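You operate a simulated robot arm through the tools that you are given. There is no shell and no other tool. Be economical: measure what you need, move in short steps, check, and stop when the job is done.

You run a simulated two-armed robot. Do the job below in one go: nothing can be reset, and whatever is moved stays where it is left.

TASK
Take the lid off the yellow pot on the top of the big grey block and lay it down there. Open the left paint cupboard door, put the paper roll from the top of the big grey block on the upper shelf in the paint cupboard, then shut the door. Take the paper disc on the top of the big grey block and put it away on the top of the back window-side table. Put the blue toy house from the top of the front wall-side table on the top of the middle wall-side table and the green toy house on the top of the middle window-side table. Put the palette from the top of the front wall-side table on top of the card sheets there. The order is free. Set down upright: toy house.

The check looks at the end state, three seconds after you hand in, the way a careful person would. Anything else that was tipped, shoved, dropped, spilled or broken makes it a failure. Lids that push on must go on centred and level and be pressed home; caps that screw on are set level and turned clockwise until they are tight. Flat cloth is picked up by pressing the open fingertips on it (5 to 10 N) and closing them slowly along it; thin cloth reads only 2 to 8 mm in the jaws.

THE ROBOT
Two 7-joint arms with three-finger grippers on one trunk, on a base that drives. Base frame: it is fixed to the floor where the robot stands at the start and does not move with it; the origin is under the middle of the robot, x ahead of it, y to its left, z up; the surface under the hand at the start is at about z = 790. Units: mm, degrees, N and s.
The left shoulder is at the start at [42, 154, 1007], the right one opposite. With the tool pointing down near the work surface each hand reaches from about 220 to 640 mm from the robot's upright axis, wherever it stands, measured 20 degrees to its own side. Places, roughly: card sheets (42x30x5 cm) [2200, -1600, 800]; left paint cupboard door [2600, 2000, 500]; palette (24x10x2 cm) [1700, -1400, 700]; paper disc (11x11x4 cm) [800, 300, 800]; paper roll (9x9x19 cm) [800, 100, 900]; top of the back window-side table [4900, -2900, 700]; top of the middle wall-side table [3500, -1900, 700]; top of the middle window-side table [3400, -2500, 700]; toy house [1500, -1500, 750]; upper shelf in the paint cupboard [2900, 2100, 500]; yellow pot (8x8x8 cm) [500, 100, 800]. Payload 2.69 kg a hand.
Tool frame (each hand has its own): the origin (TCP) lies between the finger pads and is the grasp point; the fingertips stand 29 mm ahead of it; z points along the fingers, y is the line along which they close. Largest opening 120 mm; the body of the gripper starts 78 mm behind the TCP.
Orientation is that of the tool frame in the base frame, as [roll, pitch, yaw] about the fixed x, y, z axes, in that order (R = Rz(yaw) Ry(pitch) Rx(roll)). With the fingers straight down and closing along the base's y, the tool's x points along the base's -x, its y along +y and its z along -z.

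THE INTERFACE
- The arms move only by the tool drive_tool. It takes "left_steps", "right_steps" or both (then of equal length, played together; a hand with none holds still); each is text: rows parted by semicolons, each of 7 numbers parted by spaces: the shift along the tool's x, y, z in mm, then the turn, a rotation vector about the tool's x, y, z in rad, then the finger opening in mm, from 0 to 120. In form: x y z ax ay az grip; .... A call has 1 to 12 rows; each row shifts and turns the commanded pose from where the row before left it, along the tool's axes as they then stand. Rows are played at 5 a second. More than 50 mm and 8.6 degrees between two rows, or a gripper value outside its range, and nothing of the call is played. A pose out of reach is approached as far as the arm can. The call stops where the force on the tool passes 40 N (or 10 N more than at its start, if that is more) or the arm is blocked; 0.2 s more then pass. The fingers move at their own pace and stop on an object; they squeeze with about 31 N. The grip force told is the motor's: it shows also when the fingers shut on nothing. Time passes only in rows, and 0.2 s behind the last, so rows that do not move let the fingers close. It gives the time, the measured TCP pose, the force on the tool (base axes), the opening and the grip force at its end, in the units of the frame above (readings bear some noise), with the torque about the TCP (base axes, N m) and any sound that the robot's microphone picked up.
- Cameras (640 x 400 px; columns grow to the right, rows downward): "scene" is now at [155.5, 19.2, 1179.6]; the picture's right is [0.20, -0.98, 0.00], its down [-0.34, -0.07, -0.94] and it looks along [0.92, 0.18, -0.35] (base axes); focal length 214 px, centre (320, 200). "left" rides on the left gripper at [63, 0, -104] in its tool frame; the picture's right is [0.00, 1.00, 0.00], its down [-0.83, 0.00, -0.56] and it looks along [-0.56, 0.00, 0.83] (tool axes); focal length 275 px, centre (320, 200). "right" rides on the right gripper at [63, 0, -104] in its tool frame; the picture's right is [0.00, 1.00, 0.00], its down [-0.83, 0.00, -0.56] and it looks along [-0.56, 0.00, 0.83] (tool axes); focal length 275 px, centre (320, 200). There is no depth. A picture from a camera that has moved, and an enlarged one, comes with that camera's place and axes in the base frame and with its lens.
- grab_frame(camera): a new picture of that camera. It takes no simulated time.
- lift_body(by): slides the trunk up (or, below 0, down) by that many mm; the arms and the scene camera ride with it, the base frame stays. It gives what a move gives, with no picture.
- drive_base(legs): drives the robot by 1 to 6 legs, each [ahead, left, turn to the left] in mm, mm and degrees, along the robot's own axes; the way and the turn of a leg run together, so that a leg with both is an arc; at most 1500 mm and 180 degrees a leg. The arms and the cameras ride along, it lands a little off, and it stops where it bumps. It gives what a move gives.
- head_to(pan, tilt): turns the head with the scene camera to pan (to the left, within 80 degrees either way) and tilt (down, from -29 to 69), counted from straight ahead of the robot. It gives what a move gives.
- zoom(camera, box): a new picture of the part [left, top, right, bottom] of that camera's present view, enlarged. It takes no simulated time.
- hand_in(): hands the job in; it is judged then, once.

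Work in short steps. Places have to be worked out from the pictures, the camera data and where the tool is seen: move nearer, look again, correct. Check each grasp and each placing, and mend what went wrong. You have 196 turns and 176 pictures in all, those below and enlarged ones among them. Open the grippers and draw the arms clear of the work before you hand the job in, unless the task says otherwise; then end with one line.

The tools are called after "Emit:" by a JSON object that holds its "fn" and its "kwargs". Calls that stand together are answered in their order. drive_tool: Moves the arms, as the interface text tells. Its arguments: {"type":"object","properties":{"left_steps":{"type":"string"},"right_steps":{"type":"string"}},"required":[]} The other tools are called the same way: lift_body (by) slides the trunk up or down; drive_base (legs) drives the base; head_to (pan, tilt) turns the head that bears the scene camera; grab_frame (camera) takes a picture; zoom (camera, box) takes an enlarged picture of a part of a camera's view; hand_in () hands the job in.

At the start:

```text
clock: 0.0
left_tool_pos: [289.3, 183.8, 1113.7]
left_tcp_rot: [-179.9, 0.1, -179.9]
left_ft_force: [0.0, -0.1, -0.4]
left_ft_torque: [-0.02, 0.01, 0.03]
left_grip_width: 119.9
left_grip_force: 0.0
right_tool_pos: [339.6, -56.5, 1058.5]
right_tcp_rot: [180.0, 0.0, 179.9]
right_ft_force: [0.5, 0.5, 0.3]
right_ft_torque: [-0.01, 0.0, 0.0]
right_grip_width: 119.8
right_grip_force: 0.1
trunk travel left (down, up): [-375.0, 63.0]
robot x, y, heading: [3.3, -0.1, 0.1]
head pan, tilt: [11.4, 20.2]
```

scene: 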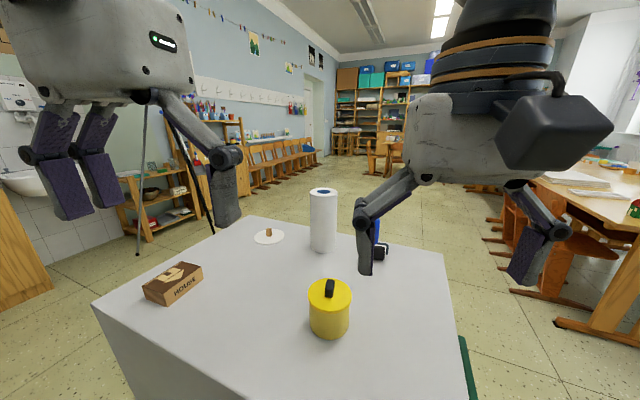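
right: 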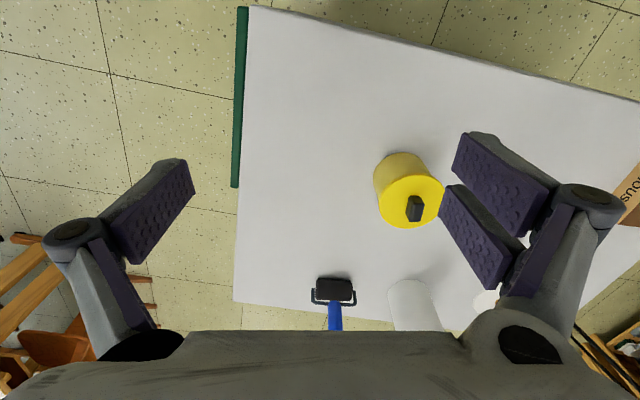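
left: 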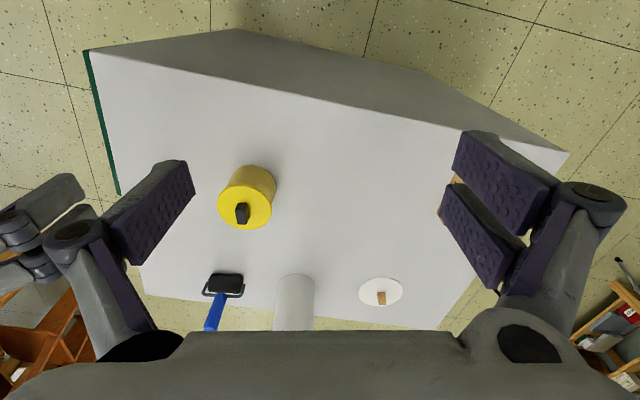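

The pot's lid works out at about [481, 65], the disc at about [772, 327] and the roll at about [755, 129]. I zoom on the pot and on the free table area next.

Emit:
{"fn": "zoom", "kwargs": {"camera": "scene", "box": [220, 170, 420, 350]}}

Emit:
{"fn": "zoom", "kwargs": {"camera": "left", "box": [180, 140, 460, 340]}}

```text
2.22 times, centred on (320, 260) of scene
camera zoom: at [155.5, 19.2, 1179.6], right [0.2, -0.98, 0.0], down [-0.34, -0.07, -0.94], along [0.92, 0.18, -0.35], focal length 477 px, centre (320, 67)
```

zoom: 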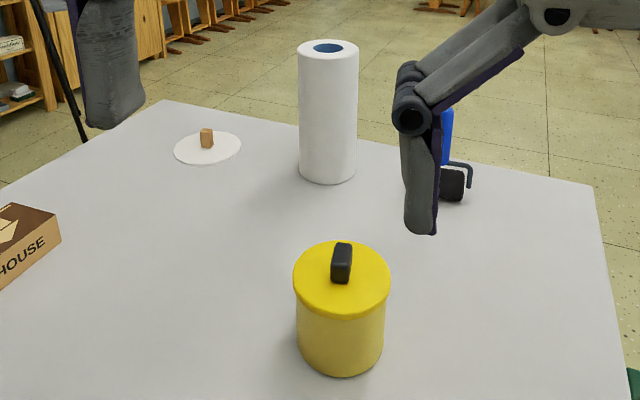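

```text
2.00 times, centred on (320, 240) of left
camera zoom: at [226.1, 186.0, 1217.8], right [0.0, 1.0, 0.0], down [0.83, 0.0, 0.56], along [0.56, 0.0, -0.83], focal length 551 px, centre (320, 120)
```

zoom: 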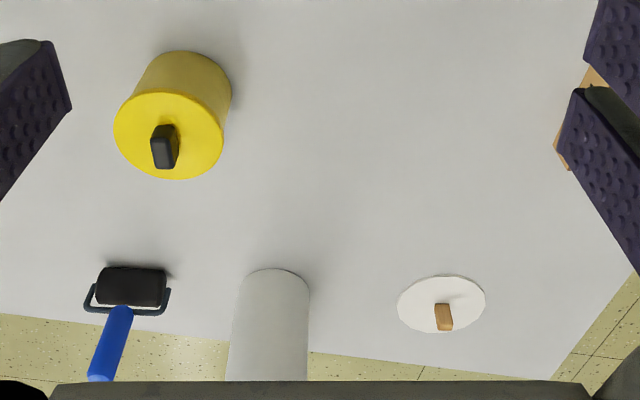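

Two views put the lid top at z≈850, centred near [490, 63], with the knob's long side along x. I bring the left hand above it and move the right hand aside.

Emit:
{"fn": "drive_tool", "kwargs": {"left_steps": "-33 -20 25 0 0 0 80;-33 -20 25 0 0 0 80;-33 -20 25 0 0 0 80;-33 -20 25 0 0 0 80;-33 -20 25 0 0 0 80;-33 -20 25 0 0 0 80;0 0 0 0 0 0 80", "right_steps": "0 -35 0 0 0 0 100;0 -35 0 0 0 0 100;0 -35 0 0 0 0 100;0 -35 0 0 0 0 100;0 -35 0 0 0 0 100;0 -35 0 0 0 0 100;0 0 0 0 0 0 100"}}

Emit:
{"fn": "grab_frame", "kwargs": {"camera": "left"}}

Emit:
{"fn": "grab_frame", "kwargs": {"camera": "scene"}}

```text
clock: 1.6
left_tool_pos: [489.8, 68.0, 963.3]
left_tcp_rot: [-179.9, 0.2, -179.9]
left_ft_force: [-0.2, -0.6, 0.3]
left_ft_torque: [-0.01, -0.03, 0.0]
left_grip_width: 80.0
left_grip_force: 0.1
right_tool_pos: [338.9, -263.8, 1058.1]
right_tcp_rot: [-179.9, 0.0, 180.0]
right_ft_force: [0.3, 1.4, -0.3]
right_ft_torque: [0.03, -0.05, -0.01]
right_grip_width: 100.1
right_grip_force: 0.0
trunk travel left (down, up): [-375.0, 63.0]
robot x, y, heading: [-1.6, 0.7, -0.1]
head pan, tilt: [11.4, 20.2]
```

```text
170 pictures are left
camera left: at [424.8, 67.8, 1068.1], right [0.0, 1.0, 0.0], down [0.83, 0.0, 0.56], along [0.56, 0.0, -0.83], focal length 275 px, centre (320, 200)
```

left: 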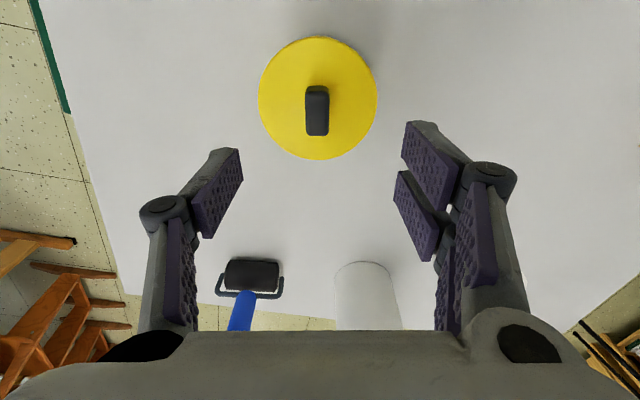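

```text
169 pictures are left
camera scene: at [155.1, 19.7, 1179.7], right [0.2, -0.98, 0.0], down [-0.34, -0.07, -0.94], along [0.92, 0.18, -0.35], focal length 214 px, centre (320, 200)
```

scene: 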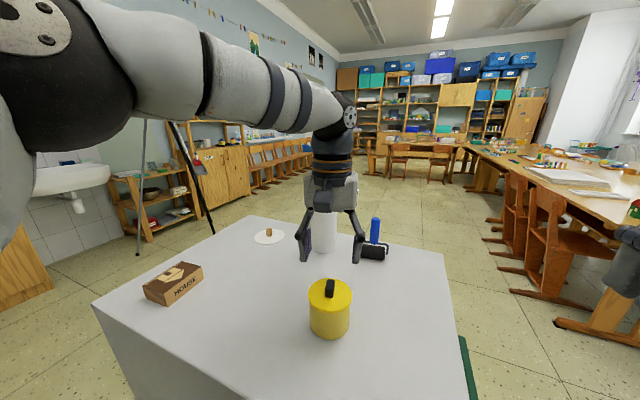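

The lid is now in view, at about [473, 66] with its top near z≈868. I zoom in to pin down the knob.

Emit:
{"fn": "zoom", "kwargs": {"camera": "left", "box": [248, 30, 392, 170]}}

Emit:
{"fn": "zoom", "kwargs": {"camera": "scene", "box": [290, 260, 370, 345]}}

```text
2.86 times, centred on (320, 100) of left
camera zoom: at [424.8, 67.8, 1068.1], right [0.0, 1.0, 0.0], down [0.83, 0.0, 0.56], along [0.56, 0.0, -0.83], focal length 786 px, centre (320, 486)
```

zoom: 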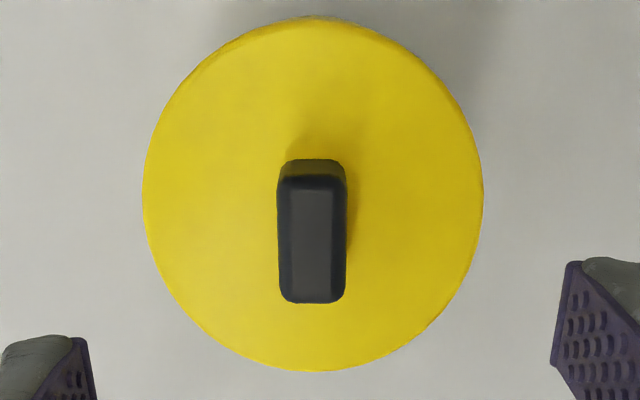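

```text
4.71 times, centred on (330, 302) of scene
camera zoom: at [155.1, 19.7, 1179.7], right [0.2, -0.98, 0.0], down [-0.34, -0.07, -0.94], along [0.92, 0.18, -0.35], focal length 1009 px, centre (273, -282)
```

zoom: 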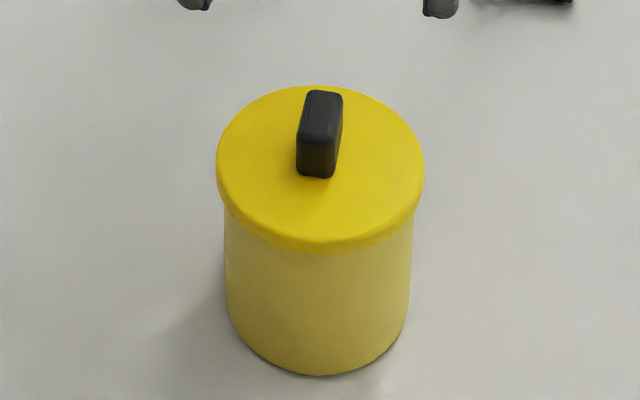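

The knob spans x≈465–492, y≈66, is 16 mm wide and has its top at z≈892. I lower the left hand so the fingertips reach about z=872, then close.

Emit:
{"fn": "drive_tool", "kwargs": {"left_steps": "11 -2 20 0 0 0 80;0 0 22 0 0 0 60;0 0 20 0 0 0 50;0 0 0 0 0 0 10;0 0 0 0 0 0 0;0 0 0 0 0 0 0"}}

Emit:
{"fn": "grab_frame", "kwargs": {"camera": "scene"}}

```text
clock: 3.0
left_tool_pos: [476.7, 63.9, 902.8]
left_tcp_rot: [-179.9, 0.1, -180.0]
left_ft_force: [-0.5, -0.1, 0.5]
left_ft_torque: [0.01, -0.01, 0.03]
left_grip_width: 14.8
left_grip_force: 30.5
right_tool_pos: [340.3, -264.8, 1057.6]
right_tcp_rot: [180.0, -0.1, -180.0]
right_ft_force: [-0.2, 0.3, -1.4]
right_ft_torque: [-0.02, -0.03, 0.02]
right_grip_width: 99.9
right_grip_force: 0.1
trunk travel left (down, up): [-375.0, 63.0]
robot x, y, heading: [2.0, -3.4, 0.4]
head pan, tilt: [11.4, 20.2]
heard: snap
```

```text
166 pictures are left
camera scene: at [155.5, 19.2, 1179.6], right [0.2, -0.98, 0.0], down [-0.34, -0.07, -0.94], along [0.92, 0.18, -0.35], focal length 214 px, centre (320, 200)
```

scene: 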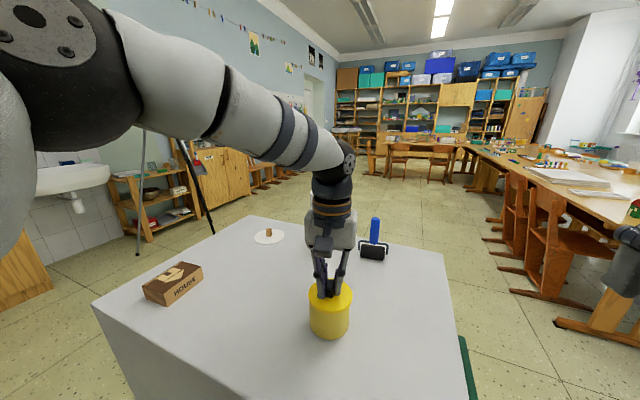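

The knob is gripped at 14.8 mm. I lift it straight up slowly.

Emit:
{"fn": "drive_tool", "kwargs": {"left_steps": "0 0 -3 0 0 0 0;0 0 -4 0 0 0 0;0 0 -5 0 0 0 0;0 0 -10 0 0 0 0;0 0 -15 0 0 0 0;0 0 -15 0 0 0 0"}}

Emit:
{"fn": "grab_frame", "kwargs": {"camera": "scene"}}

```text
clock: 4.4
left_tool_pos: [476.2, 62.9, 953.9]
left_tcp_rot: [-180.0, 0.1, -179.9]
left_ft_force: [-0.9, -0.2, 0.1]
left_ft_torque: [0.03, 0.0, 0.03]
left_grip_width: 15.1
left_grip_force: 31.1
right_tool_pos: [339.2, -264.9, 1057.8]
right_tcp_rot: [180.0, -0.1, 180.0]
right_ft_force: [-0.3, -0.7, -0.6]
right_ft_torque: [0.0, 0.03, 0.0]
right_grip_width: 100.1
right_grip_force: 0.2
trunk travel left (down, up): [-375.0, 63.0]
robot x, y, heading: [-0.4, 1.3, -0.0]
head pan, tilt: [11.4, 20.2]
```

```text
165 pictures are left
camera scene: at [155.4, 19.2, 1179.6], right [0.2, -0.98, 0.0], down [-0.34, -0.07, -0.94], along [0.92, 0.18, -0.35], focal length 214 px, centre (320, 200)
```

scene: 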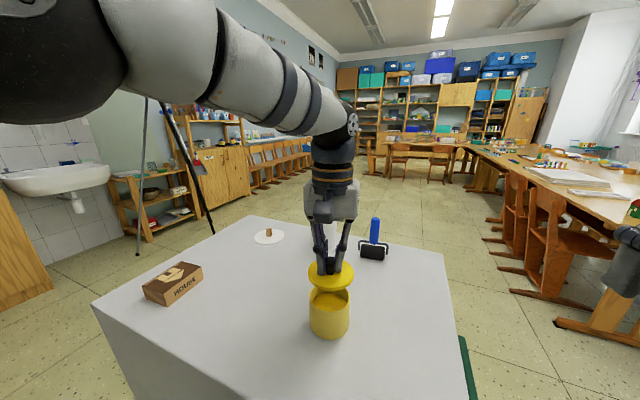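

The lid is off and the pot stayed in place. I carry it left to y≈213, where the table is free, and lower it to a little above the surface.

Emit:
{"fn": "drive_tool", "kwargs": {"left_steps": "0 30 0 0 0 0 0;0 40 0 0 0 0 0;0 40 0 0 0 0 0;0 40 0 0 0 0 0;0 0 30 0 0 0 0;0 0 30 0 0 0 0;0 0 30 0 0 0 0;0 0 10 0 0 0 0;0 0 0 0 0 0 0"}}

Emit:
{"fn": "grab_frame", "kwargs": {"camera": "scene"}}

```text
clock: 6.4
left_tool_pos: [477.5, 212.4, 853.9]
left_tcp_rot: [-179.9, 0.1, -179.9]
left_ft_force: [0.3, -0.2, 0.4]
left_ft_torque: [0.0, 0.0, -0.01]
left_grip_width: 15.0
left_grip_force: 30.9
right_tool_pos: [339.6, -264.7, 1058.5]
right_tcp_rot: [179.9, 0.1, -180.0]
right_ft_force: [0.2, 0.5, 0.1]
right_ft_torque: [-0.02, -0.04, 0.02]
right_grip_width: 100.3
right_grip_force: 0.1
trunk travel left (down, up): [-375.0, 63.0]
robot x, y, heading: [-0.3, 0.1, 0.0]
head pan, tilt: [11.4, 20.2]
```

```text
164 pictures are left
camera scene: at [155.5, 19.2, 1179.6], right [0.2, -0.98, 0.0], down [-0.34, -0.07, -0.94], along [0.92, 0.18, -0.35], focal length 214 px, centre (320, 200)
```

scene: 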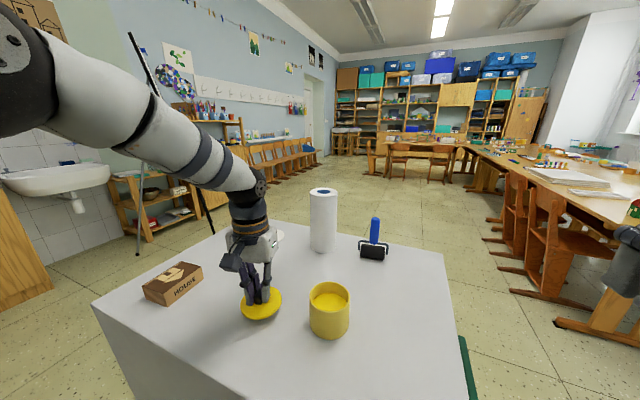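

The lid is just above the table. I lower in small steps until it touches.

Emit:
{"fn": "drive_tool", "kwargs": {"left_steps": "0 0 4 0 0 0 0;0 0 3 0 0 0 0;0 0 3 0 0 0 0;0 0 0 0 0 0 0"}}

```text
clock: 7.4
left_tool_pos: [476.3, 212.0, 844.0]
left_tcp_rot: [-179.9, 0.1, -180.0]
left_ft_force: [-0.5, -0.9, 0.4]
left_ft_torque: [-0.01, 0.03, -0.01]
left_grip_width: 15.1
left_grip_force: 30.9
right_tool_pos: [340.0, -265.2, 1058.0]
right_tcp_rot: [-180.0, 0.0, -179.9]
right_ft_force: [-0.1, 0.5, 0.0]
right_ft_torque: [-0.02, 0.01, 0.01]
right_grip_width: 100.1
right_grip_force: 0.0
trunk travel left (down, up): [-375.0, 63.0]
robot x, y, heading: [-1.3, 3.3, 0.0]
head pan, tilt: [11.4, 20.2]
```

There is no contact yet, so I keep going down gently.

Emit:
{"fn": "drive_tool", "kwargs": {"left_steps": "0 0 2 0 0 0 0;0 0 2 0 0 0 0;0 0 2 0 0 0 0;0 0 0 0 0 0 0"}}

Emit:
{"fn": "zoom", "kwargs": {"camera": "scene", "box": [210, 260, 310, 340]}}

```text
clock: 8.4
left_tool_pos: [476.7, 212.3, 837.8]
left_tcp_rot: [180.0, 0.1, -179.9]
left_ft_force: [0.4, 0.4, -0.5]
left_ft_torque: [0.0, -0.02, 0.0]
left_grip_width: 15.0
left_grip_force: 31.4
right_tool_pos: [339.7, -264.6, 1058.5]
right_tcp_rot: [-180.0, 0.0, 179.9]
right_ft_force: [-0.4, 0.3, -0.6]
right_ft_torque: [-0.03, -0.01, 0.03]
right_grip_width: 100.2
right_grip_force: 0.0
trunk travel left (down, up): [-375.0, 63.0]
robot x, y, heading: [-0.8, 0.7, -0.0]
head pan, tilt: [11.4, 20.2]
```

```text
5.00 times, centred on (260, 300) of scene
camera zoom: at [155.5, 19.3, 1179.6], right [0.2, -0.98, 0.0], down [-0.34, -0.07, -0.94], along [0.92, 0.18, -0.35], focal length 1072 px, centre (620, -300)
```

zoom: 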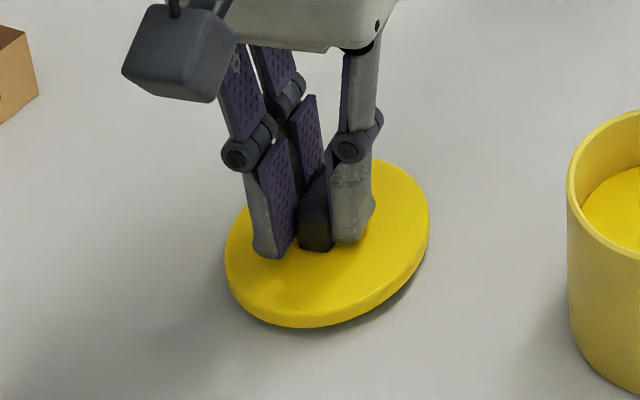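

It is close to the surface but not touching. I continue with small steps.

Emit:
{"fn": "drive_tool", "kwargs": {"left_steps": "0 0 2 0 0 0 0;0 0 2 0 0 0 0;0 0 2 0 0 0 0;0 0 0 0 0 0 0"}}

```text
clock: 9.4
left_tool_pos: [477.7, 212.2, 834.1]
left_tcp_rot: [-180.0, 0.3, -179.9]
left_ft_force: [-0.1, 2.0, 10.2]
left_ft_torque: [0.06, 0.04, -0.02]
left_grip_width: 14.8
left_grip_force: 31.4
right_tool_pos: [339.0, -265.0, 1057.9]
right_tcp_rot: [-180.0, 0.1, 180.0]
right_ft_force: [-0.2, -0.1, 0.8]
right_ft_torque: [0.0, 0.03, 0.02]
right_grip_width: 100.2
right_grip_force: 0.0
trunk travel left (down, up): [-375.0, 63.0]
robot x, y, heading: [-1.7, -1.2, -0.3]
head pan, tilt: [11.4, 20.2]
```

The lid is in contact with the table at 10 N. I release it and rise.

Emit:
{"fn": "drive_tool", "kwargs": {"left_steps": "0 0 -1 0 0 0 20;0 0 0 0 0 0 40;0 0 0 0 0 0 50;0 0 -30 0 0 0 60;0 0 -40 0 0 0 60;0 0 -50 0 0 0 80;0 0 -50 0 0 0 80"}}

Emit:
{"fn": "grab_frame", "kwargs": {"camera": "scene"}}

```text
clock: 11.0
left_tool_pos: [474.9, 210.8, 1004.9]
left_tcp_rot: [180.0, 0.2, -179.9]
left_ft_force: [-0.3, 0.0, 0.2]
left_ft_torque: [0.02, -0.04, 0.0]
left_grip_width: 80.2
left_grip_force: 0.0
right_tool_pos: [339.4, -265.3, 1058.8]
right_tcp_rot: [180.0, 0.0, 179.9]
right_ft_force: [0.9, -0.5, -0.6]
right_ft_torque: [0.05, 0.01, -0.01]
right_grip_width: 100.0
right_grip_force: 0.0
trunk travel left (down, up): [-375.0, 63.0]
robot x, y, heading: [-2.1, -2.6, 0.1]
head pan, tilt: [11.4, 20.2]
```

```text
162 pictures are left
camera scene: at [155.2, 18.8, 1179.6], right [0.2, -0.98, 0.0], down [-0.34, -0.07, -0.94], along [0.92, 0.18, -0.35], focal length 214 px, centre (320, 200)
```

scene: 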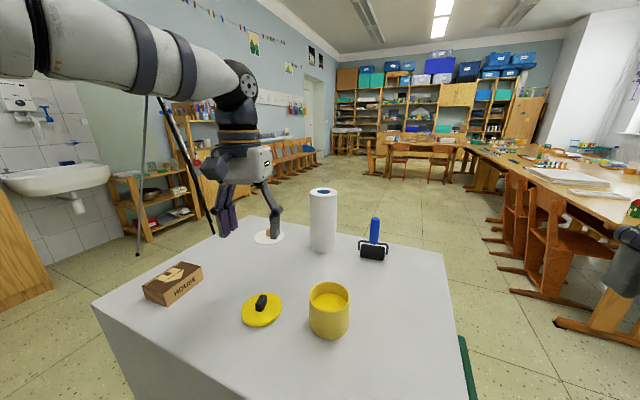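

The lid lies flat with its knob up. I look at the cupboard and the side tables from here before choosing how to grip the roll.

Emit:
{"fn": "head_to", "kwargs": {"pan": 38, "tilt": 12}}

Emit:
{"fn": "zoom", "kwargs": {"camera": "scene", "box": [240, 100, 480, 250]}}

Emit:
{"fn": "head_to", "kwargs": {"pan": -38, "tilt": 12}}

Emit:
{"fn": "grab_frame", "kwargs": {"camera": "scene"}}

```text
clock: 11.9
left_tool_pos: [475.1, 211.0, 1004.5]
left_tcp_rot: [-179.9, 0.2, -179.9]
left_ft_force: [0.1, 0.1, -0.1]
left_ft_torque: [0.01, 0.05, -0.01]
left_grip_width: 80.0
left_grip_force: 0.1
right_tool_pos: [340.5, -264.8, 1057.4]
right_tcp_rot: [-180.0, 0.0, -180.0]
right_ft_force: [0.5, -0.7, 0.4]
right_ft_torque: [0.02, 0.03, 0.01]
right_grip_width: 100.1
right_grip_force: 0.0
trunk travel left (down, up): [-375.0, 63.0]
robot x, y, heading: [2.1, 0.3, 0.1]
head pan, tilt: [38.0, 12.0]
```

```text
2.67 times, centred on (360, 175) of scene
camera zoom: at [137.8, 58.2, 1193.0], right [0.61, -0.79, 0.0], down [-0.16, -0.13, -0.98], along [0.77, 0.6, -0.21], focal length 572 px, centre (213, 267)
```

zoom: 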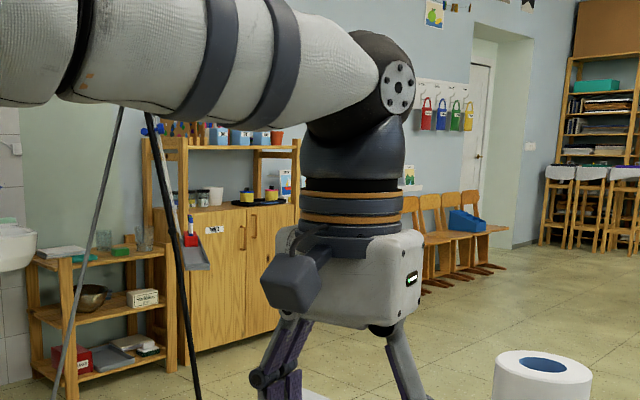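

```text
clock: 13.4
left_tool_pos: [475.6, 211.7, 1004.3]
left_tcp_rot: [-179.9, 0.1, -179.8]
left_ft_force: [-0.2, -0.8, 0.1]
left_ft_torque: [-0.01, 0.02, 0.01]
left_grip_width: 80.2
left_grip_force: 0.0
right_tool_pos: [340.2, -264.1, 1057.4]
right_tcp_rot: [180.0, 0.0, -179.9]
right_ft_force: [0.2, 0.2, 0.6]
right_ft_torque: [-0.01, 0.0, -0.01]
right_grip_width: 99.9
right_grip_force: 0.2
trunk travel left (down, up): [-375.0, 63.0]
robot x, y, heading: [-0.2, -2.7, -0.2]
head pan, tilt: [-38.0, 12.0]
```

```text
160 pictures are left
camera scene: at [137.7, -56.4, 1193.0], right [-0.62, -0.79, 0.0], down [-0.16, 0.13, -0.98], along [0.77, -0.6, -0.21], focal length 214 px, centre (320, 200)
```

scene: 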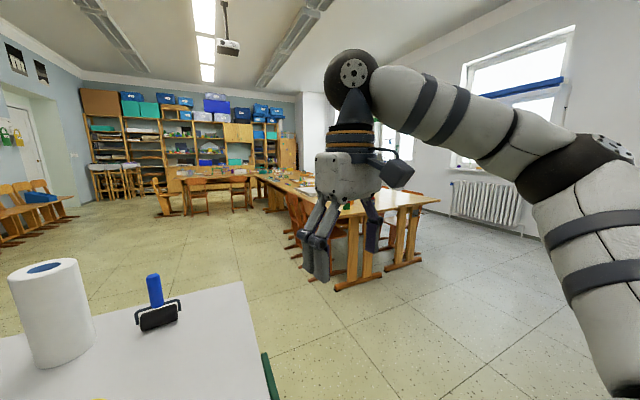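

The cupboard has two doors with vertical handles at the middle, and it faces -y. The pot blocks a level grip from here, so I fetch the roll from the table's far side, facing -x. First I pull the arms in, then drive round the table's right side in steps.

Emit:
{"fn": "drive_tool", "kwargs": {"left_steps": "40 0 -10 0 0 0 80;40 0 -10 0 0 0 80;40 0 -10 0 0 0 80;40 0 -10 0 0 0 80;20 0 0 0 0 0 80"}}

Emit:
{"fn": "drive_base", "kwargs": {"legs": [[0, -720, 0]]}}

Emit:
{"fn": "head_to", "kwargs": {"pan": 0, "tilt": 30}}

Emit:
{"fn": "grab_frame", "kwargs": {"camera": "scene"}}

```text
clock: 14.6
left_tool_pos: [296.0, 213.3, 1042.7]
left_tcp_rot: [180.0, 0.2, -179.9]
left_ft_force: [0.3, -0.6, -0.2]
left_ft_torque: [-0.01, -0.04, 0.0]
left_grip_width: 79.9
left_grip_force: 0.0
right_tool_pos: [339.3, -264.1, 1058.3]
right_tcp_rot: [-180.0, 0.0, 180.0]
right_ft_force: [-0.6, 0.1, 0.3]
right_ft_torque: [0.0, 0.0, -0.01]
right_grip_width: 100.0
right_grip_force: 0.1
trunk travel left (down, up): [-375.0, 63.0]
robot x, y, heading: [3.1, 4.0, 0.2]
head pan, tilt: [-38.0, 12.0]
```

```text
clock: 20.5
left_tool_pos: [298.5, -495.0, 1042.6]
left_tcp_rot: [-179.9, 0.1, -179.5]
left_ft_force: [-0.1, 0.1, -0.2]
left_ft_torque: [0.01, -0.02, 0.0]
left_grip_width: 80.0
left_grip_force: 0.0
right_tool_pos: [343.9, -971.2, 1057.5]
right_tcp_rot: [-180.0, 0.0, -179.7]
right_ft_force: [0.1, -0.1, 0.4]
right_ft_torque: [0.04, -0.02, 0.0]
right_grip_width: 100.1
right_grip_force: 0.1
trunk travel left (down, up): [-375.0, 63.0]
robot x, y, heading: [-3.1, -708.6, 0.3]
head pan, tilt: [-38.0, 12.0]
```

```text
clock: 21.5
left_tool_pos: [298.8, -494.2, 1042.0]
left_tcp_rot: [-179.9, 0.1, -179.6]
left_ft_force: [0.1, -0.1, -1.2]
left_ft_torque: [0.0, 0.01, -0.02]
left_grip_width: 80.3
left_grip_force: 0.0
right_tool_pos: [343.3, -972.0, 1058.6]
right_tcp_rot: [-180.0, 0.0, -179.7]
right_ft_force: [-0.2, 0.5, 0.4]
right_ft_torque: [-0.03, -0.04, 0.01]
right_grip_width: 100.1
right_grip_force: 0.1
trunk travel left (down, up): [-375.0, 63.0]
robot x, y, heading: [1.4, -708.3, 0.4]
head pan, tilt: [0.0, 30.0]
```

```text
159 pictures are left
camera scene: at [156.6, -707.8, 1163.9], right [0.0, -1.0, 0.0], down [-0.5, 0.0, -0.87], along [0.87, 0.0, -0.5], focal length 214 px, centre (320, 200)
```

scene: 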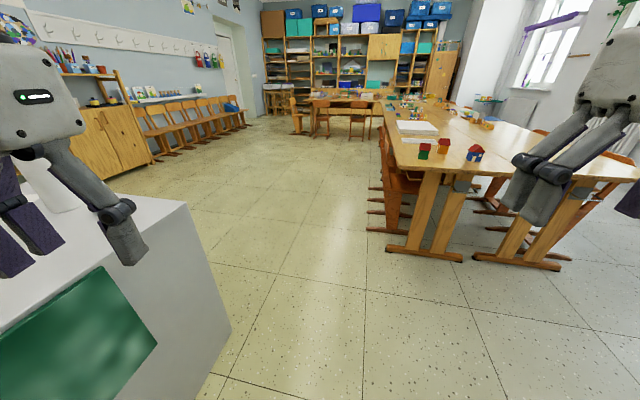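

The way ahead is clear. I drive ahead past the table, angling a little left.

Emit:
{"fn": "drive_base", "kwargs": {"legs": [[950, 0, 0], [500, 200, 0], [0, 0, 170]]}}

Emit:
{"fn": "grab_frame", "kwargs": {"camera": "scene"}}

```text
clock: 36.0
left_tool_pos: [1121.2, -623.4, 1044.0]
left_tcp_rot: [-179.9, 0.0, -13.0]
left_ft_force: [-1.2, 0.5, -0.1]
left_ft_torque: [0.02, 0.01, 0.01]
left_grip_width: 79.9
left_grip_force: 0.0
right_tool_pos: [1189.6, -148.4, 1058.1]
right_tcp_rot: [-180.0, 0.0, -13.3]
right_ft_force: [0.1, 0.2, -0.2]
right_ft_torque: [-0.02, 0.0, 0.05]
right_grip_width: 99.9
right_grip_force: 0.1
trunk travel left (down, up): [-375.0, 63.0]
robot x, y, heading: [1457.1, -488.9, 166.7]
head pan, tilt: [0.0, 30.0]
```

```text
158 pictures are left
camera scene: at [1309.7, -447.6, 1163.9], right [0.23, 0.97, 0.0], down [0.49, -0.11, -0.87], along [-0.84, 0.2, -0.5], focal length 214 px, centre (320, 200)
```

scene: 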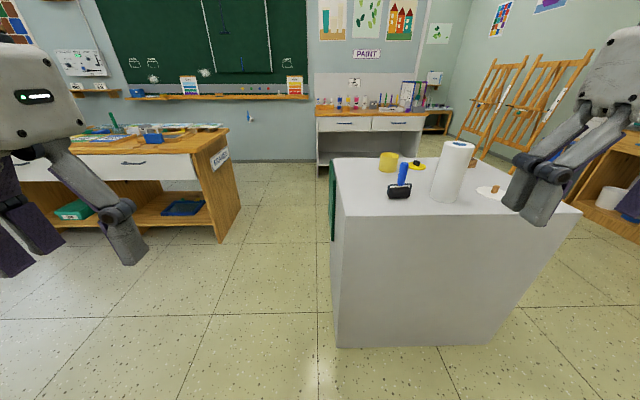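

I turn to face -x and shift sideways so the right arm lines up with the roll, staying back from the table for now.

Emit:
{"fn": "drive_base", "kwargs": {"legs": [[0, 0, 13.3], [0, -500, 0]]}}

Emit:
{"fn": "grab_frame", "kwargs": {"camera": "scene"}}

```text
clock: 41.2
left_tool_pos: [1163.8, -188.5, 1042.2]
left_tcp_rot: [-179.9, 0.0, -0.3]
left_ft_force: [0.5, -0.5, -0.5]
left_ft_torque: [0.01, 0.01, -0.03]
left_grip_width: 80.1
left_grip_force: 0.0
right_tool_pos: [1124.3, 290.8, 1057.7]
right_tcp_rot: [179.9, 0.0, -0.3]
right_ft_force: [1.3, 0.7, -0.1]
right_ft_torque: [-0.03, -0.04, 0.03]
right_grip_width: 100.0
right_grip_force: 0.0
trunk travel left (down, up): [-375.0, 63.0]
robot x, y, heading: [1460.9, 22.3, 179.8]
head pan, tilt: [0.0, 30.0]
```

```text
157 pictures are left
camera scene: at [1307.9, 25.4, 1163.9], right [0.01, 1.0, 0.0], down [0.5, 0.0, -0.87], along [-0.87, 0.01, -0.5], focal length 214 px, centre (320, 200)
```

scene: 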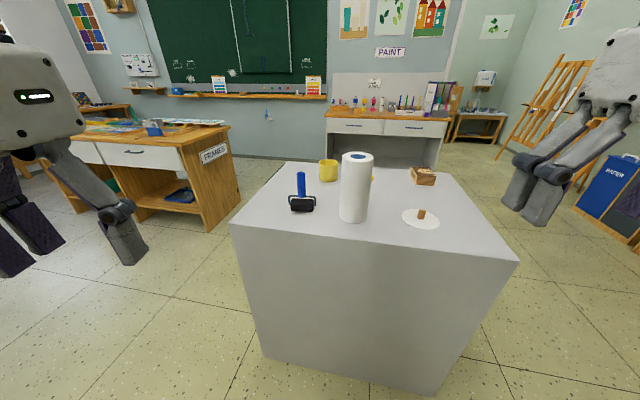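

The roll stands at about [750, 131]. I shift the right hand forward and inward, then pitch it up to horizontal, with the fingers pointing -x, at a safe distance.

Emit:
{"fn": "drive_tool", "kwargs": {"right_steps": "-30 31 0 0 0 0 110;-30 31 0 0 0 0 110;-30 31 0 0 0 0 110;-30 31 0 0 0 0 110;-30 31 0 0 0 0 110"}}

Emit:
{"fn": "drive_tool", "kwargs": {"right_steps": "0 0 0 0 -0.143 0 110;0 0 0 0 -0.143 0 110;0 0 0 0 -0.143 0 110;0 0 0 0 -0.143 0 110;0 0 0 0 -0.143 0 110;0 0 0 0 -0.143 0 110;0 0 0 0 -0.143 0 110;0 0 0 0 -0.143 0 110;0 0 0 0 -0.143 0 115;0 0 0 0 -0.143 0 115;0 0 0 0 -0.141 0 118;0 0 0 0 0 0 118"}}

Emit:
{"fn": "grab_frame", "kwargs": {"camera": "scene"}}

```text
clock: 42.4
left_tool_pos: [1162.0, -189.3, 1042.8]
left_tcp_rot: [-179.9, 0.1, -0.3]
left_ft_force: [0.0, 0.8, -0.7]
left_ft_torque: [0.03, -0.03, 0.01]
left_grip_width: 80.1
left_grip_force: 0.1
right_tool_pos: [970.8, 136.7, 1057.2]
right_tcp_rot: [-180.0, 0.0, -0.3]
right_ft_force: [-0.6, 0.2, 1.1]
right_ft_torque: [0.05, -0.03, -0.01]
right_grip_width: 110.0
right_grip_force: 0.1
trunk travel left (down, up): [-375.0, 63.0]
robot x, y, heading: [1461.5, 21.5, 180.0]
head pan, tilt: [0.0, 30.0]
```

```text
clock: 45.0
left_tool_pos: [1162.8, -188.4, 1041.8]
left_tcp_rot: [-179.9, 0.1, -0.3]
left_ft_force: [0.1, 0.6, -0.1]
left_ft_torque: [0.03, 0.0, -0.02]
left_grip_width: 80.0
left_grip_force: 0.0
right_tool_pos: [971.4, 136.1, 1057.7]
right_tcp_rot: [23.5, 89.9, -156.8]
right_ft_force: [0.5, 0.2, -0.2]
right_ft_torque: [-0.01, 0.0, -0.02]
right_grip_width: 118.0
right_grip_force: 0.1
trunk travel left (down, up): [-375.0, 63.0]
robot x, y, heading: [1458.8, 24.6, 179.7]
head pan, tilt: [0.0, 30.0]
```

```text
156 pictures are left
camera scene: at [1308.0, 25.3, 1164.0], right [0.01, 1.0, 0.0], down [0.5, 0.0, -0.87], along [-0.87, 0.01, -0.5], focal length 214 px, centre (320, 200)
```

scene: 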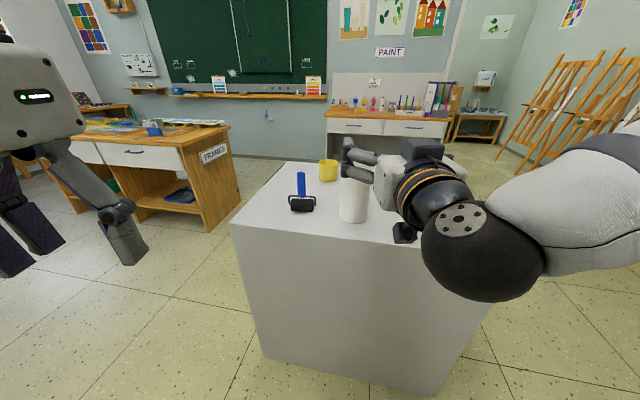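

The hand is horizontal. I lower it beside the table to z≈905, at the roll's upper middle, and check alignment.

Emit:
{"fn": "drive_tool", "kwargs": {"right_steps": "38 1 0 0 0 0 118;38 1 0 0 0 0 118;38 1 0 0 0 0 118;38 1 0 0 0 0 118;0 0 0 0 0 0 118"}}

Emit:
{"fn": "grab_frame", "kwargs": {"camera": "scene"}}

Emit:
{"fn": "grab_frame", "kwargs": {"camera": "right"}}

```text
clock: 46.2
left_tool_pos: [1164.1, -187.9, 1041.8]
left_tcp_rot: [-179.9, 0.1, -0.2]
left_ft_force: [0.3, -0.1, -1.0]
left_ft_torque: [0.02, 0.02, -0.02]
left_grip_width: 80.1
left_grip_force: 0.0
right_tool_pos: [972.3, 133.2, 908.3]
right_tcp_rot: [17.7, 89.8, -162.6]
right_ft_force: [0.1, 0.2, -0.1]
right_ft_torque: [0.01, -0.04, -0.02]
right_grip_width: 118.0
right_grip_force: 0.1
trunk travel left (down, up): [-375.0, 63.0]
robot x, y, heading: [1461.6, 22.2, 179.5]
head pan, tilt: [0.0, 30.0]
```

```text
155 pictures are left
camera scene: at [1308.0, 25.4, 1164.0], right [0.01, 1.0, 0.0], down [0.5, 0.0, -0.87], along [-0.87, 0.01, -0.5], focal length 214 px, centre (320, 200)
```

scene: 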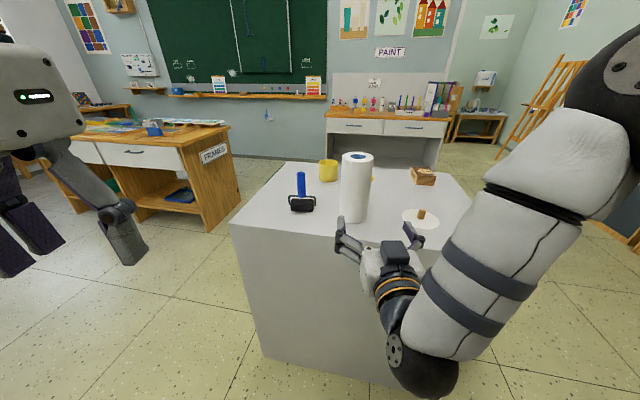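

```text
154 pictures are left
camera right: at [1076.4, 133.3, 845.4], right [-0.01, -1.0, 0.0], down [0.56, -0.01, 0.83], along [-0.83, 0.0, 0.56], focal length 275 px, centre (320, 200)
```

right: 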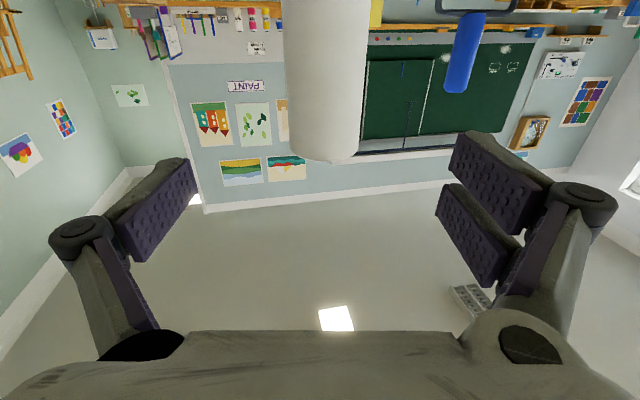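

The roll is centred between the fingers to within about 5 mm. I drive the base 120 mm ahead and extend the hand the rest of the way.

Emit:
{"fn": "drive_base", "kwargs": {"legs": [[120, 0, 0]]}}

Emit:
{"fn": "grab_frame", "kwargs": {"camera": "right"}}

Emit:
{"fn": "grab_frame", "kwargs": {"camera": "scene"}}

```text
clock: 47.5
left_tool_pos: [1044.7, -186.6, 1042.5]
left_tcp_rot: [-179.9, 0.0, -0.2]
left_ft_force: [-0.6, -0.4, -0.5]
left_ft_torque: [0.03, -0.04, 0.01]
left_grip_width: 80.4
left_grip_force: 0.1
right_tool_pos: [855.5, 134.3, 908.5]
right_tcp_rot: [0.9, 90.0, -179.5]
right_ft_force: [-0.4, 0.1, -1.2]
right_ft_torque: [-0.01, 0.04, 0.02]
right_grip_width: 118.0
right_grip_force: 0.1
trunk travel left (down, up): [-375.0, 63.0]
robot x, y, heading: [1344.0, 21.7, 179.8]
head pan, tilt: [0.0, 30.0]
```

```text
153 pictures are left
camera right: at [959.2, 134.5, 845.2], right [-0.01, -1.0, 0.0], down [0.56, -0.01, 0.83], along [-0.83, 0.0, 0.56], focal length 275 px, centre (320, 200)
```

right: 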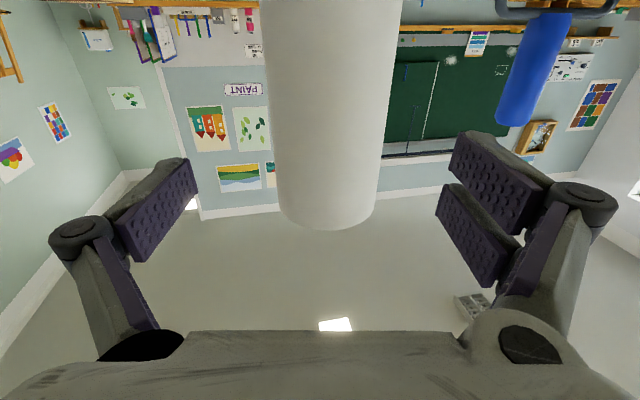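

```text
152 pictures are left
camera scene: at [1190.2, 26.2, 1163.8], right [0.01, 1.0, 0.0], down [0.5, 0.0, -0.87], along [-0.87, 0.01, -0.5], focal length 214 px, centre (320, 200)
```

scene: 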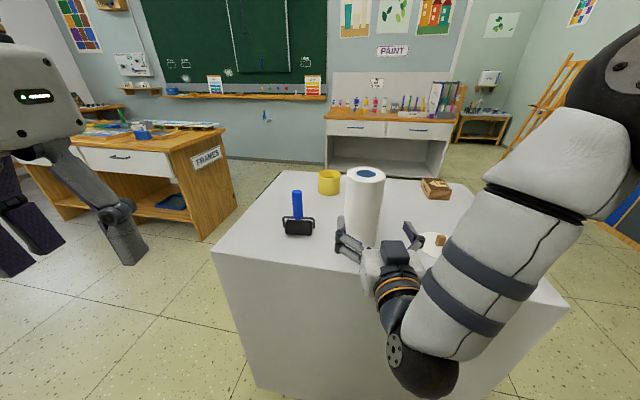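

The roll sits about 6 mm to the hand's right. I correct that and go forward 95 mm in steps.

Emit:
{"fn": "drive_tool", "kwargs": {"right_steps": "0 6 20 0 0 0 118;0 0 25 0 0 0 118;0 0 25 0 0 0 118;0 0 20 0 0 0 118;0 0 0 0 0 0 118"}}

Emit:
{"fn": "grab_frame", "kwargs": {"camera": "right"}}

Emit:
{"fn": "zoom", "kwargs": {"camera": "scene", "box": [260, 150, 500, 300]}}

```text
clock: 48.7
left_tool_pos: [1046.6, -186.6, 1042.7]
left_tcp_rot: [-179.9, 0.2, -0.2]
left_ft_force: [-0.9, -0.1, -0.4]
left_ft_torque: [-0.01, 0.01, 0.01]
left_grip_width: 80.1
left_grip_force: 0.1
right_tool_pos: [767.3, 128.3, 907.8]
right_tcp_rot: [113.5, 89.9, -66.9]
right_ft_force: [0.0, -0.1, 0.0]
right_ft_torque: [-0.01, 0.03, -0.02]
right_grip_width: 117.9
right_grip_force: 0.1
trunk travel left (down, up): [-375.0, 63.0]
robot x, y, heading: [1344.6, 23.3, 179.7]
head pan, tilt: [0.0, 30.0]
```

```text
151 pictures are left
camera right: at [870.3, 127.9, 845.6], right [-0.01, -1.0, 0.0], down [0.56, -0.01, 0.83], along [-0.83, 0.0, 0.56], focal length 275 px, centre (320, 200)
```

right: 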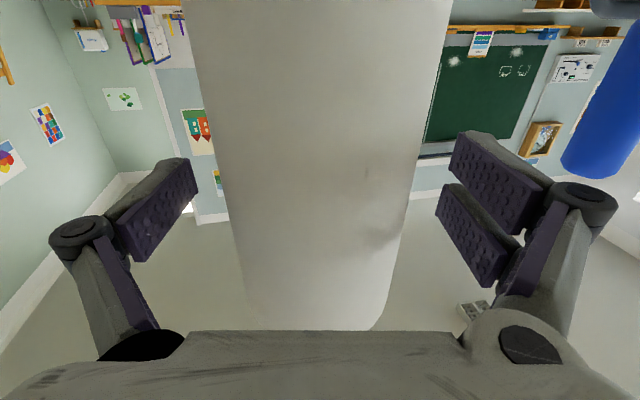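

```text
2.67 times, centred on (380, 225) of scene
camera zoom: at [1191.2, 26.2, 1163.9], right [0.01, 1.0, 0.0], down [0.5, 0.0, -0.87], along [-0.87, 0.01, -0.5], focal length 572 px, centre (160, 133)
```

zoom: 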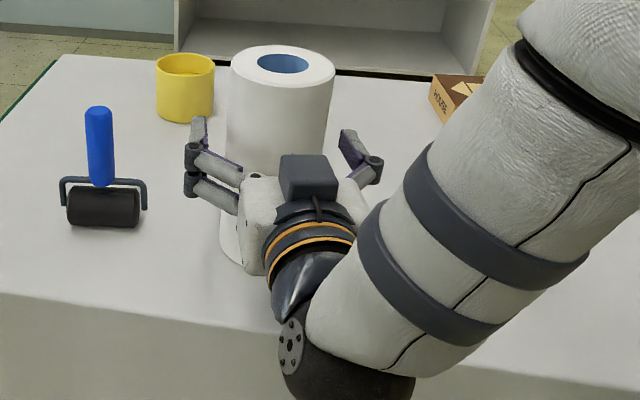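

The roll's centre is about [761, 131] and the TCP is at 767. I nudge 6 mm and close.

Emit:
{"fn": "drive_tool", "kwargs": {"right_steps": "0 -1 6 0 0 0 118;0 0 0 0 0 0 100;0 0 0 0 0 0 85;0 0 0 0 0 0 60;0 0 0 0 0 0 60"}}

Emit:
{"fn": "grab_frame", "kwargs": {"camera": "scene"}}

```text
clock: 49.9
left_tool_pos: [1045.8, -187.1, 1043.3]
left_tcp_rot: [-179.9, 0.1, -0.3]
left_ft_force: [-0.5, 0.6, -1.2]
left_ft_torque: [0.0, -0.02, -0.02]
left_grip_width: 80.0
left_grip_force: 0.2
right_tool_pos: [761.0, 128.0, 907.7]
right_tcp_rot: [-170.4, 90.0, 9.1]
right_ft_force: [0.2, 0.6, -1.1]
right_ft_torque: [0.0, -0.04, 0.05]
right_grip_width: 82.0
right_grip_force: 30.7
trunk travel left (down, up): [-375.0, 63.0]
robot x, y, heading: [1346.1, 24.1, 179.4]
head pan, tilt: [0.0, 30.0]
```

```text
149 pictures are left
camera scene: at [1191.1, 26.3, 1163.9], right [0.01, 1.0, 0.0], down [0.5, 0.0, -0.87], along [-0.87, 0.01, -0.5], focal length 214 px, centre (320, 200)
```

scene: 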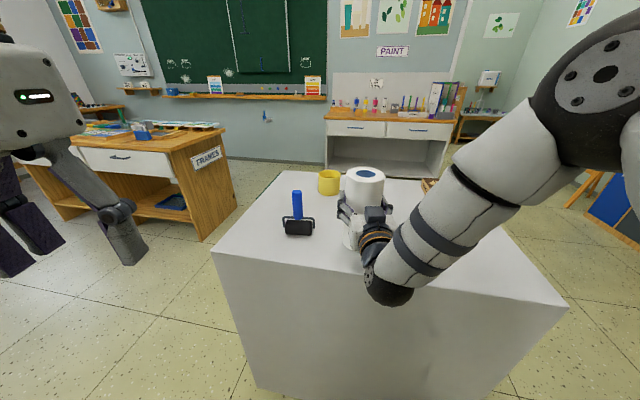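

The roll is gripped at 82 mm. I lift it 60 mm and check.

Emit:
{"fn": "drive_tool", "kwargs": {"right_steps": "-10 0 0 0 0 0 60;-20 0 0 0 0 0 60;-30 0 0 0 0 0 60;0 0 0 0 0 0 60"}}

Emit:
{"fn": "grab_frame", "kwargs": {"camera": "scene"}}

```text
clock: 50.9
left_tool_pos: [1046.4, -187.3, 1042.4]
left_tcp_rot: [-180.0, 0.1, -0.3]
left_ft_force: [-0.4, -0.4, -0.3]
left_ft_torque: [0.01, 0.0, -0.02]
left_grip_width: 80.0
left_grip_force: 0.0
right_tool_pos: [760.0, 129.0, 967.8]
right_tcp_rot: [-166.1, 90.0, 13.4]
right_ft_force: [0.1, 0.4, -1.8]
right_ft_torque: [0.04, -0.01, 0.01]
right_grip_width: 81.9
right_grip_force: 30.8
trunk travel left (down, up): [-375.0, 63.0]
robot x, y, heading: [1346.6, 21.9, 179.7]
head pan, tilt: [0.0, 30.0]
```

```text
148 pictures are left
camera scene: at [1190.8, 26.1, 1163.8], right [0.01, 1.0, 0.0], down [0.5, 0.0, -0.87], along [-0.87, 0.01, -0.5], focal length 214 px, centre (320, 200)
```

scene: 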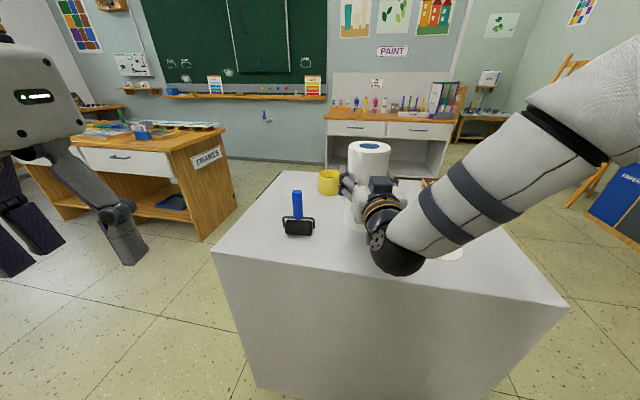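

The roll is held level. I back off, turn to face +y and shift toward the cupboard.

Emit:
{"fn": "drive_base", "kwargs": {"legs": [[-500, 0, 0], [0, 0, -90], [0, -800, 0], [300, 0, 0]]}}

Emit:
{"fn": "grab_frame", "kwargs": {"camera": "scene"}}

```text
clock: 65.5
left_tool_pos: [2463.5, 599.5, 1042.3]
left_tcp_rot: [-180.0, 0.1, -92.1]
left_ft_force: [0.6, -0.3, 0.0]
left_ft_torque: [0.0, 0.03, -0.01]
left_grip_width: 80.1
left_grip_force: 0.1
right_tool_pos: [2789.1, 876.2, 968.2]
right_tcp_rot: [-177.0, 90.0, -88.9]
right_ft_force: [-0.3, 0.9, -0.5]
right_ft_torque: [-0.01, 0.0, 0.02]
right_grip_width: 81.9
right_grip_force: 30.9
trunk travel left (down, up): [-375.0, 63.0]
robot x, y, heading: [2668.9, 293.2, 88.1]
head pan, tilt: [0.0, 30.0]
```

```text
147 pictures are left
camera scene: at [2672.2, 450.2, 1163.8], right [1.0, -0.04, 0.0], down [-0.02, -0.5, -0.87], along [0.03, 0.87, -0.5], focal length 214 px, centre (320, 200)
```

scene: 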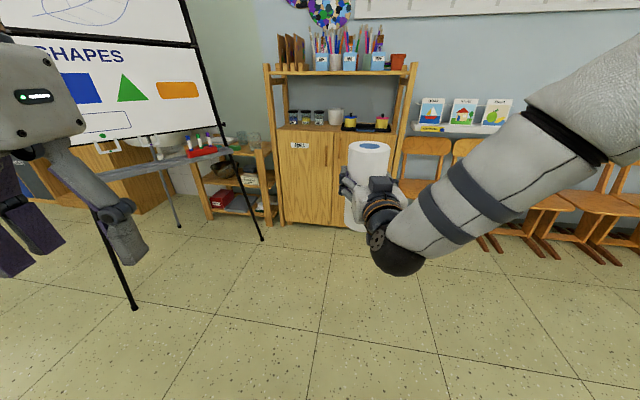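

The cupboard's left door is visible, spanning x≈2440–2830, with an easel leg near [2240, 1840]. I zoom on it.

Emit:
{"fn": "zoom", "kwargs": {"camera": "scene", "box": [230, 90, 430, 250]}}

```text
2.50 times, centred on (330, 170) of scene
camera zoom: at [2672.2, 450.2, 1163.8], right [1.0, -0.04, 0.0], down [-0.02, -0.5, -0.87], along [0.03, 0.87, -0.5], focal length 536 px, centre (295, 275)
```

zoom: 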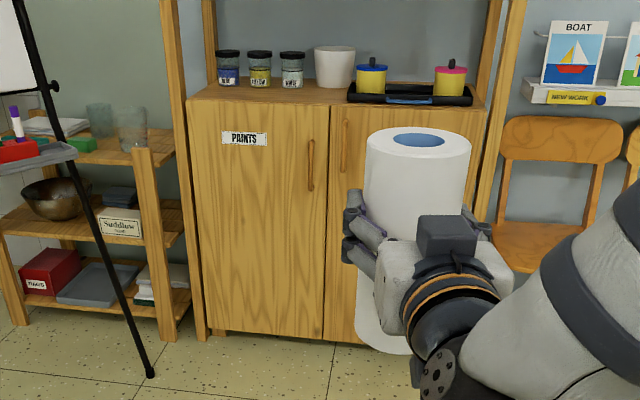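

The handle is a vertical bar at about x=2772, z 560–718, on the door front at y≈2030. I pull the right hand in, swing the left hand horizontal, and lower the trunk.

Emit:
{"fn": "drive_tool", "kwargs": {"right_steps": "0 0 -20 0 0 0 60;0 0 -25 0 0 0 60;0 0 -25 0 0 0 60;0 0 -25 0 0 0 60;0 0 -25 0 0 0 60;0 0 0 0 0 0 60;0 0 0 0 0 0 60;0 0 0 0 0 0 60;0 0 0 0 0 0 60;0 0 0 0 0 0 60;0 0 0 0 0 0 60;0 0 0 0 0 0 60", "left_steps": "-10 0 0 0 -0.143 0 80;-10 0 0 0 -0.143 0 80;-10 0 0 0 -0.143 0 80;-10 0 0 0 -0.143 0 80;-5 0 5 0 -0.143 0 80;-5 0 5 0 -0.143 0 80;0 0 5 0 -0.143 0 80;0 0 10 0 -0.143 0 80;0 0 10 0 -0.143 0 80;0 0 10 0 -0.143 0 80;0 0 10 0 -0.141 0 80;0 0 0 0 0 0 80"}}

Emit:
{"fn": "lift_body", "kwargs": {"by": -300}}

Emit:
{"fn": "drive_base", "kwargs": {"legs": [[0, 0, 1.9], [0, -230, 0], [850, 0, 0]]}}

Emit:
{"fn": "head_to", "kwargs": {"pan": 10, "tilt": 10}}

Emit:
{"fn": "grab_frame", "kwargs": {"camera": "scene"}}

```text
clock: 68.1
left_tool_pos: [2476.2, 769.5, 1106.1]
left_tcp_rot: [-52.9, 89.9, 35.0]
left_ft_force: [0.3, -0.6, -0.4]
left_ft_torque: [-0.02, 0.0, -0.02]
left_grip_width: 80.2
left_grip_force: 0.0
left hand out of reach, approached as far as the arm can: row 7, 8, 9, 10, 11
right_tool_pos: [2782.3, 756.0, 969.9]
right_tcp_rot: [-162.1, 89.9, -74.2]
right_ft_force: [-0.5, -0.1, -1.1]
right_ft_torque: [-0.01, 0.01, -0.01]
right_grip_width: 81.8
right_grip_force: 31.0
trunk travel left (down, up): [-375.0, 63.0]
robot x, y, heading: [2664.8, 296.6, 87.7]
head pan, tilt: [0.0, 30.0]
```

```text
clock: 71.1
left_tool_pos: [2478.2, 846.1, 621.0]
left_tcp_rot: [180.0, 67.0, -91.9]
left_ft_force: [-0.3, -0.1, 0.2]
left_ft_torque: [0.01, 0.0, 0.01]
left_grip_width: 79.9
left_grip_force: 0.1
right_tool_pos: [2783.8, 786.5, 537.9]
right_tcp_rot: [-179.8, 72.5, -92.1]
right_ft_force: [0.0, -0.3, -1.1]
right_ft_torque: [0.0, -0.01, -0.03]
right_grip_width: 82.1
right_grip_force: 30.8
trunk travel left (down, up): [-75.0, 363.0]
robot x, y, heading: [2667.1, 295.7, 87.6]
head pan, tilt: [0.0, 30.0]
```

```text
clock: 77.9
left_tool_pos: [2684.1, 1688.0, 620.8]
left_tcp_rot: [180.0, 67.0, -89.7]
left_ft_force: [0.3, 0.5, 0.5]
left_ft_torque: [-0.01, 0.01, -0.04]
left_grip_width: 80.1
left_grip_force: 0.0
right_tool_pos: [2992.9, 1639.4, 537.1]
right_tcp_rot: [-179.8, 72.4, -89.7]
right_ft_force: [-0.4, 0.2, -1.1]
right_ft_torque: [0.05, 0.0, 0.04]
right_grip_width: 82.0
right_grip_force: 30.9
trunk travel left (down, up): [-75.0, 363.0]
robot x, y, heading: [2890.8, 1146.5, 90.0]
head pan, tilt: [0.0, 30.0]
```

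```text
clock: 78.8
left_tool_pos: [2684.6, 1686.8, 620.4]
left_tcp_rot: [-179.9, 67.0, -89.6]
left_ft_force: [0.4, 0.5, -0.4]
left_ft_torque: [-0.01, 0.07, -0.02]
left_grip_width: 79.9
left_grip_force: 0.1
right_tool_pos: [2992.4, 1641.2, 538.5]
right_tcp_rot: [-179.9, 72.4, -89.6]
right_ft_force: [0.0, 0.0, -0.8]
right_ft_torque: [-0.01, 0.03, 0.0]
right_grip_width: 82.0
right_grip_force: 30.7
trunk travel left (down, up): [-75.0, 363.0]
robot x, y, heading: [2894.5, 1143.5, 90.4]
head pan, tilt: [10.0, 10.0]
```

```text
145 pictures are left
camera scene: at [2878.0, 1401.6, 869.9], right [0.98, 0.18, 0.0], down [0.03, -0.17, -0.98], along [-0.17, 0.97, -0.17], focal length 214 px, centre (320, 200)
```

scene: 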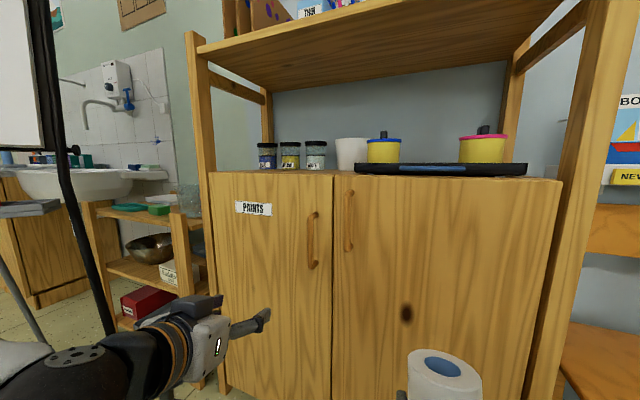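

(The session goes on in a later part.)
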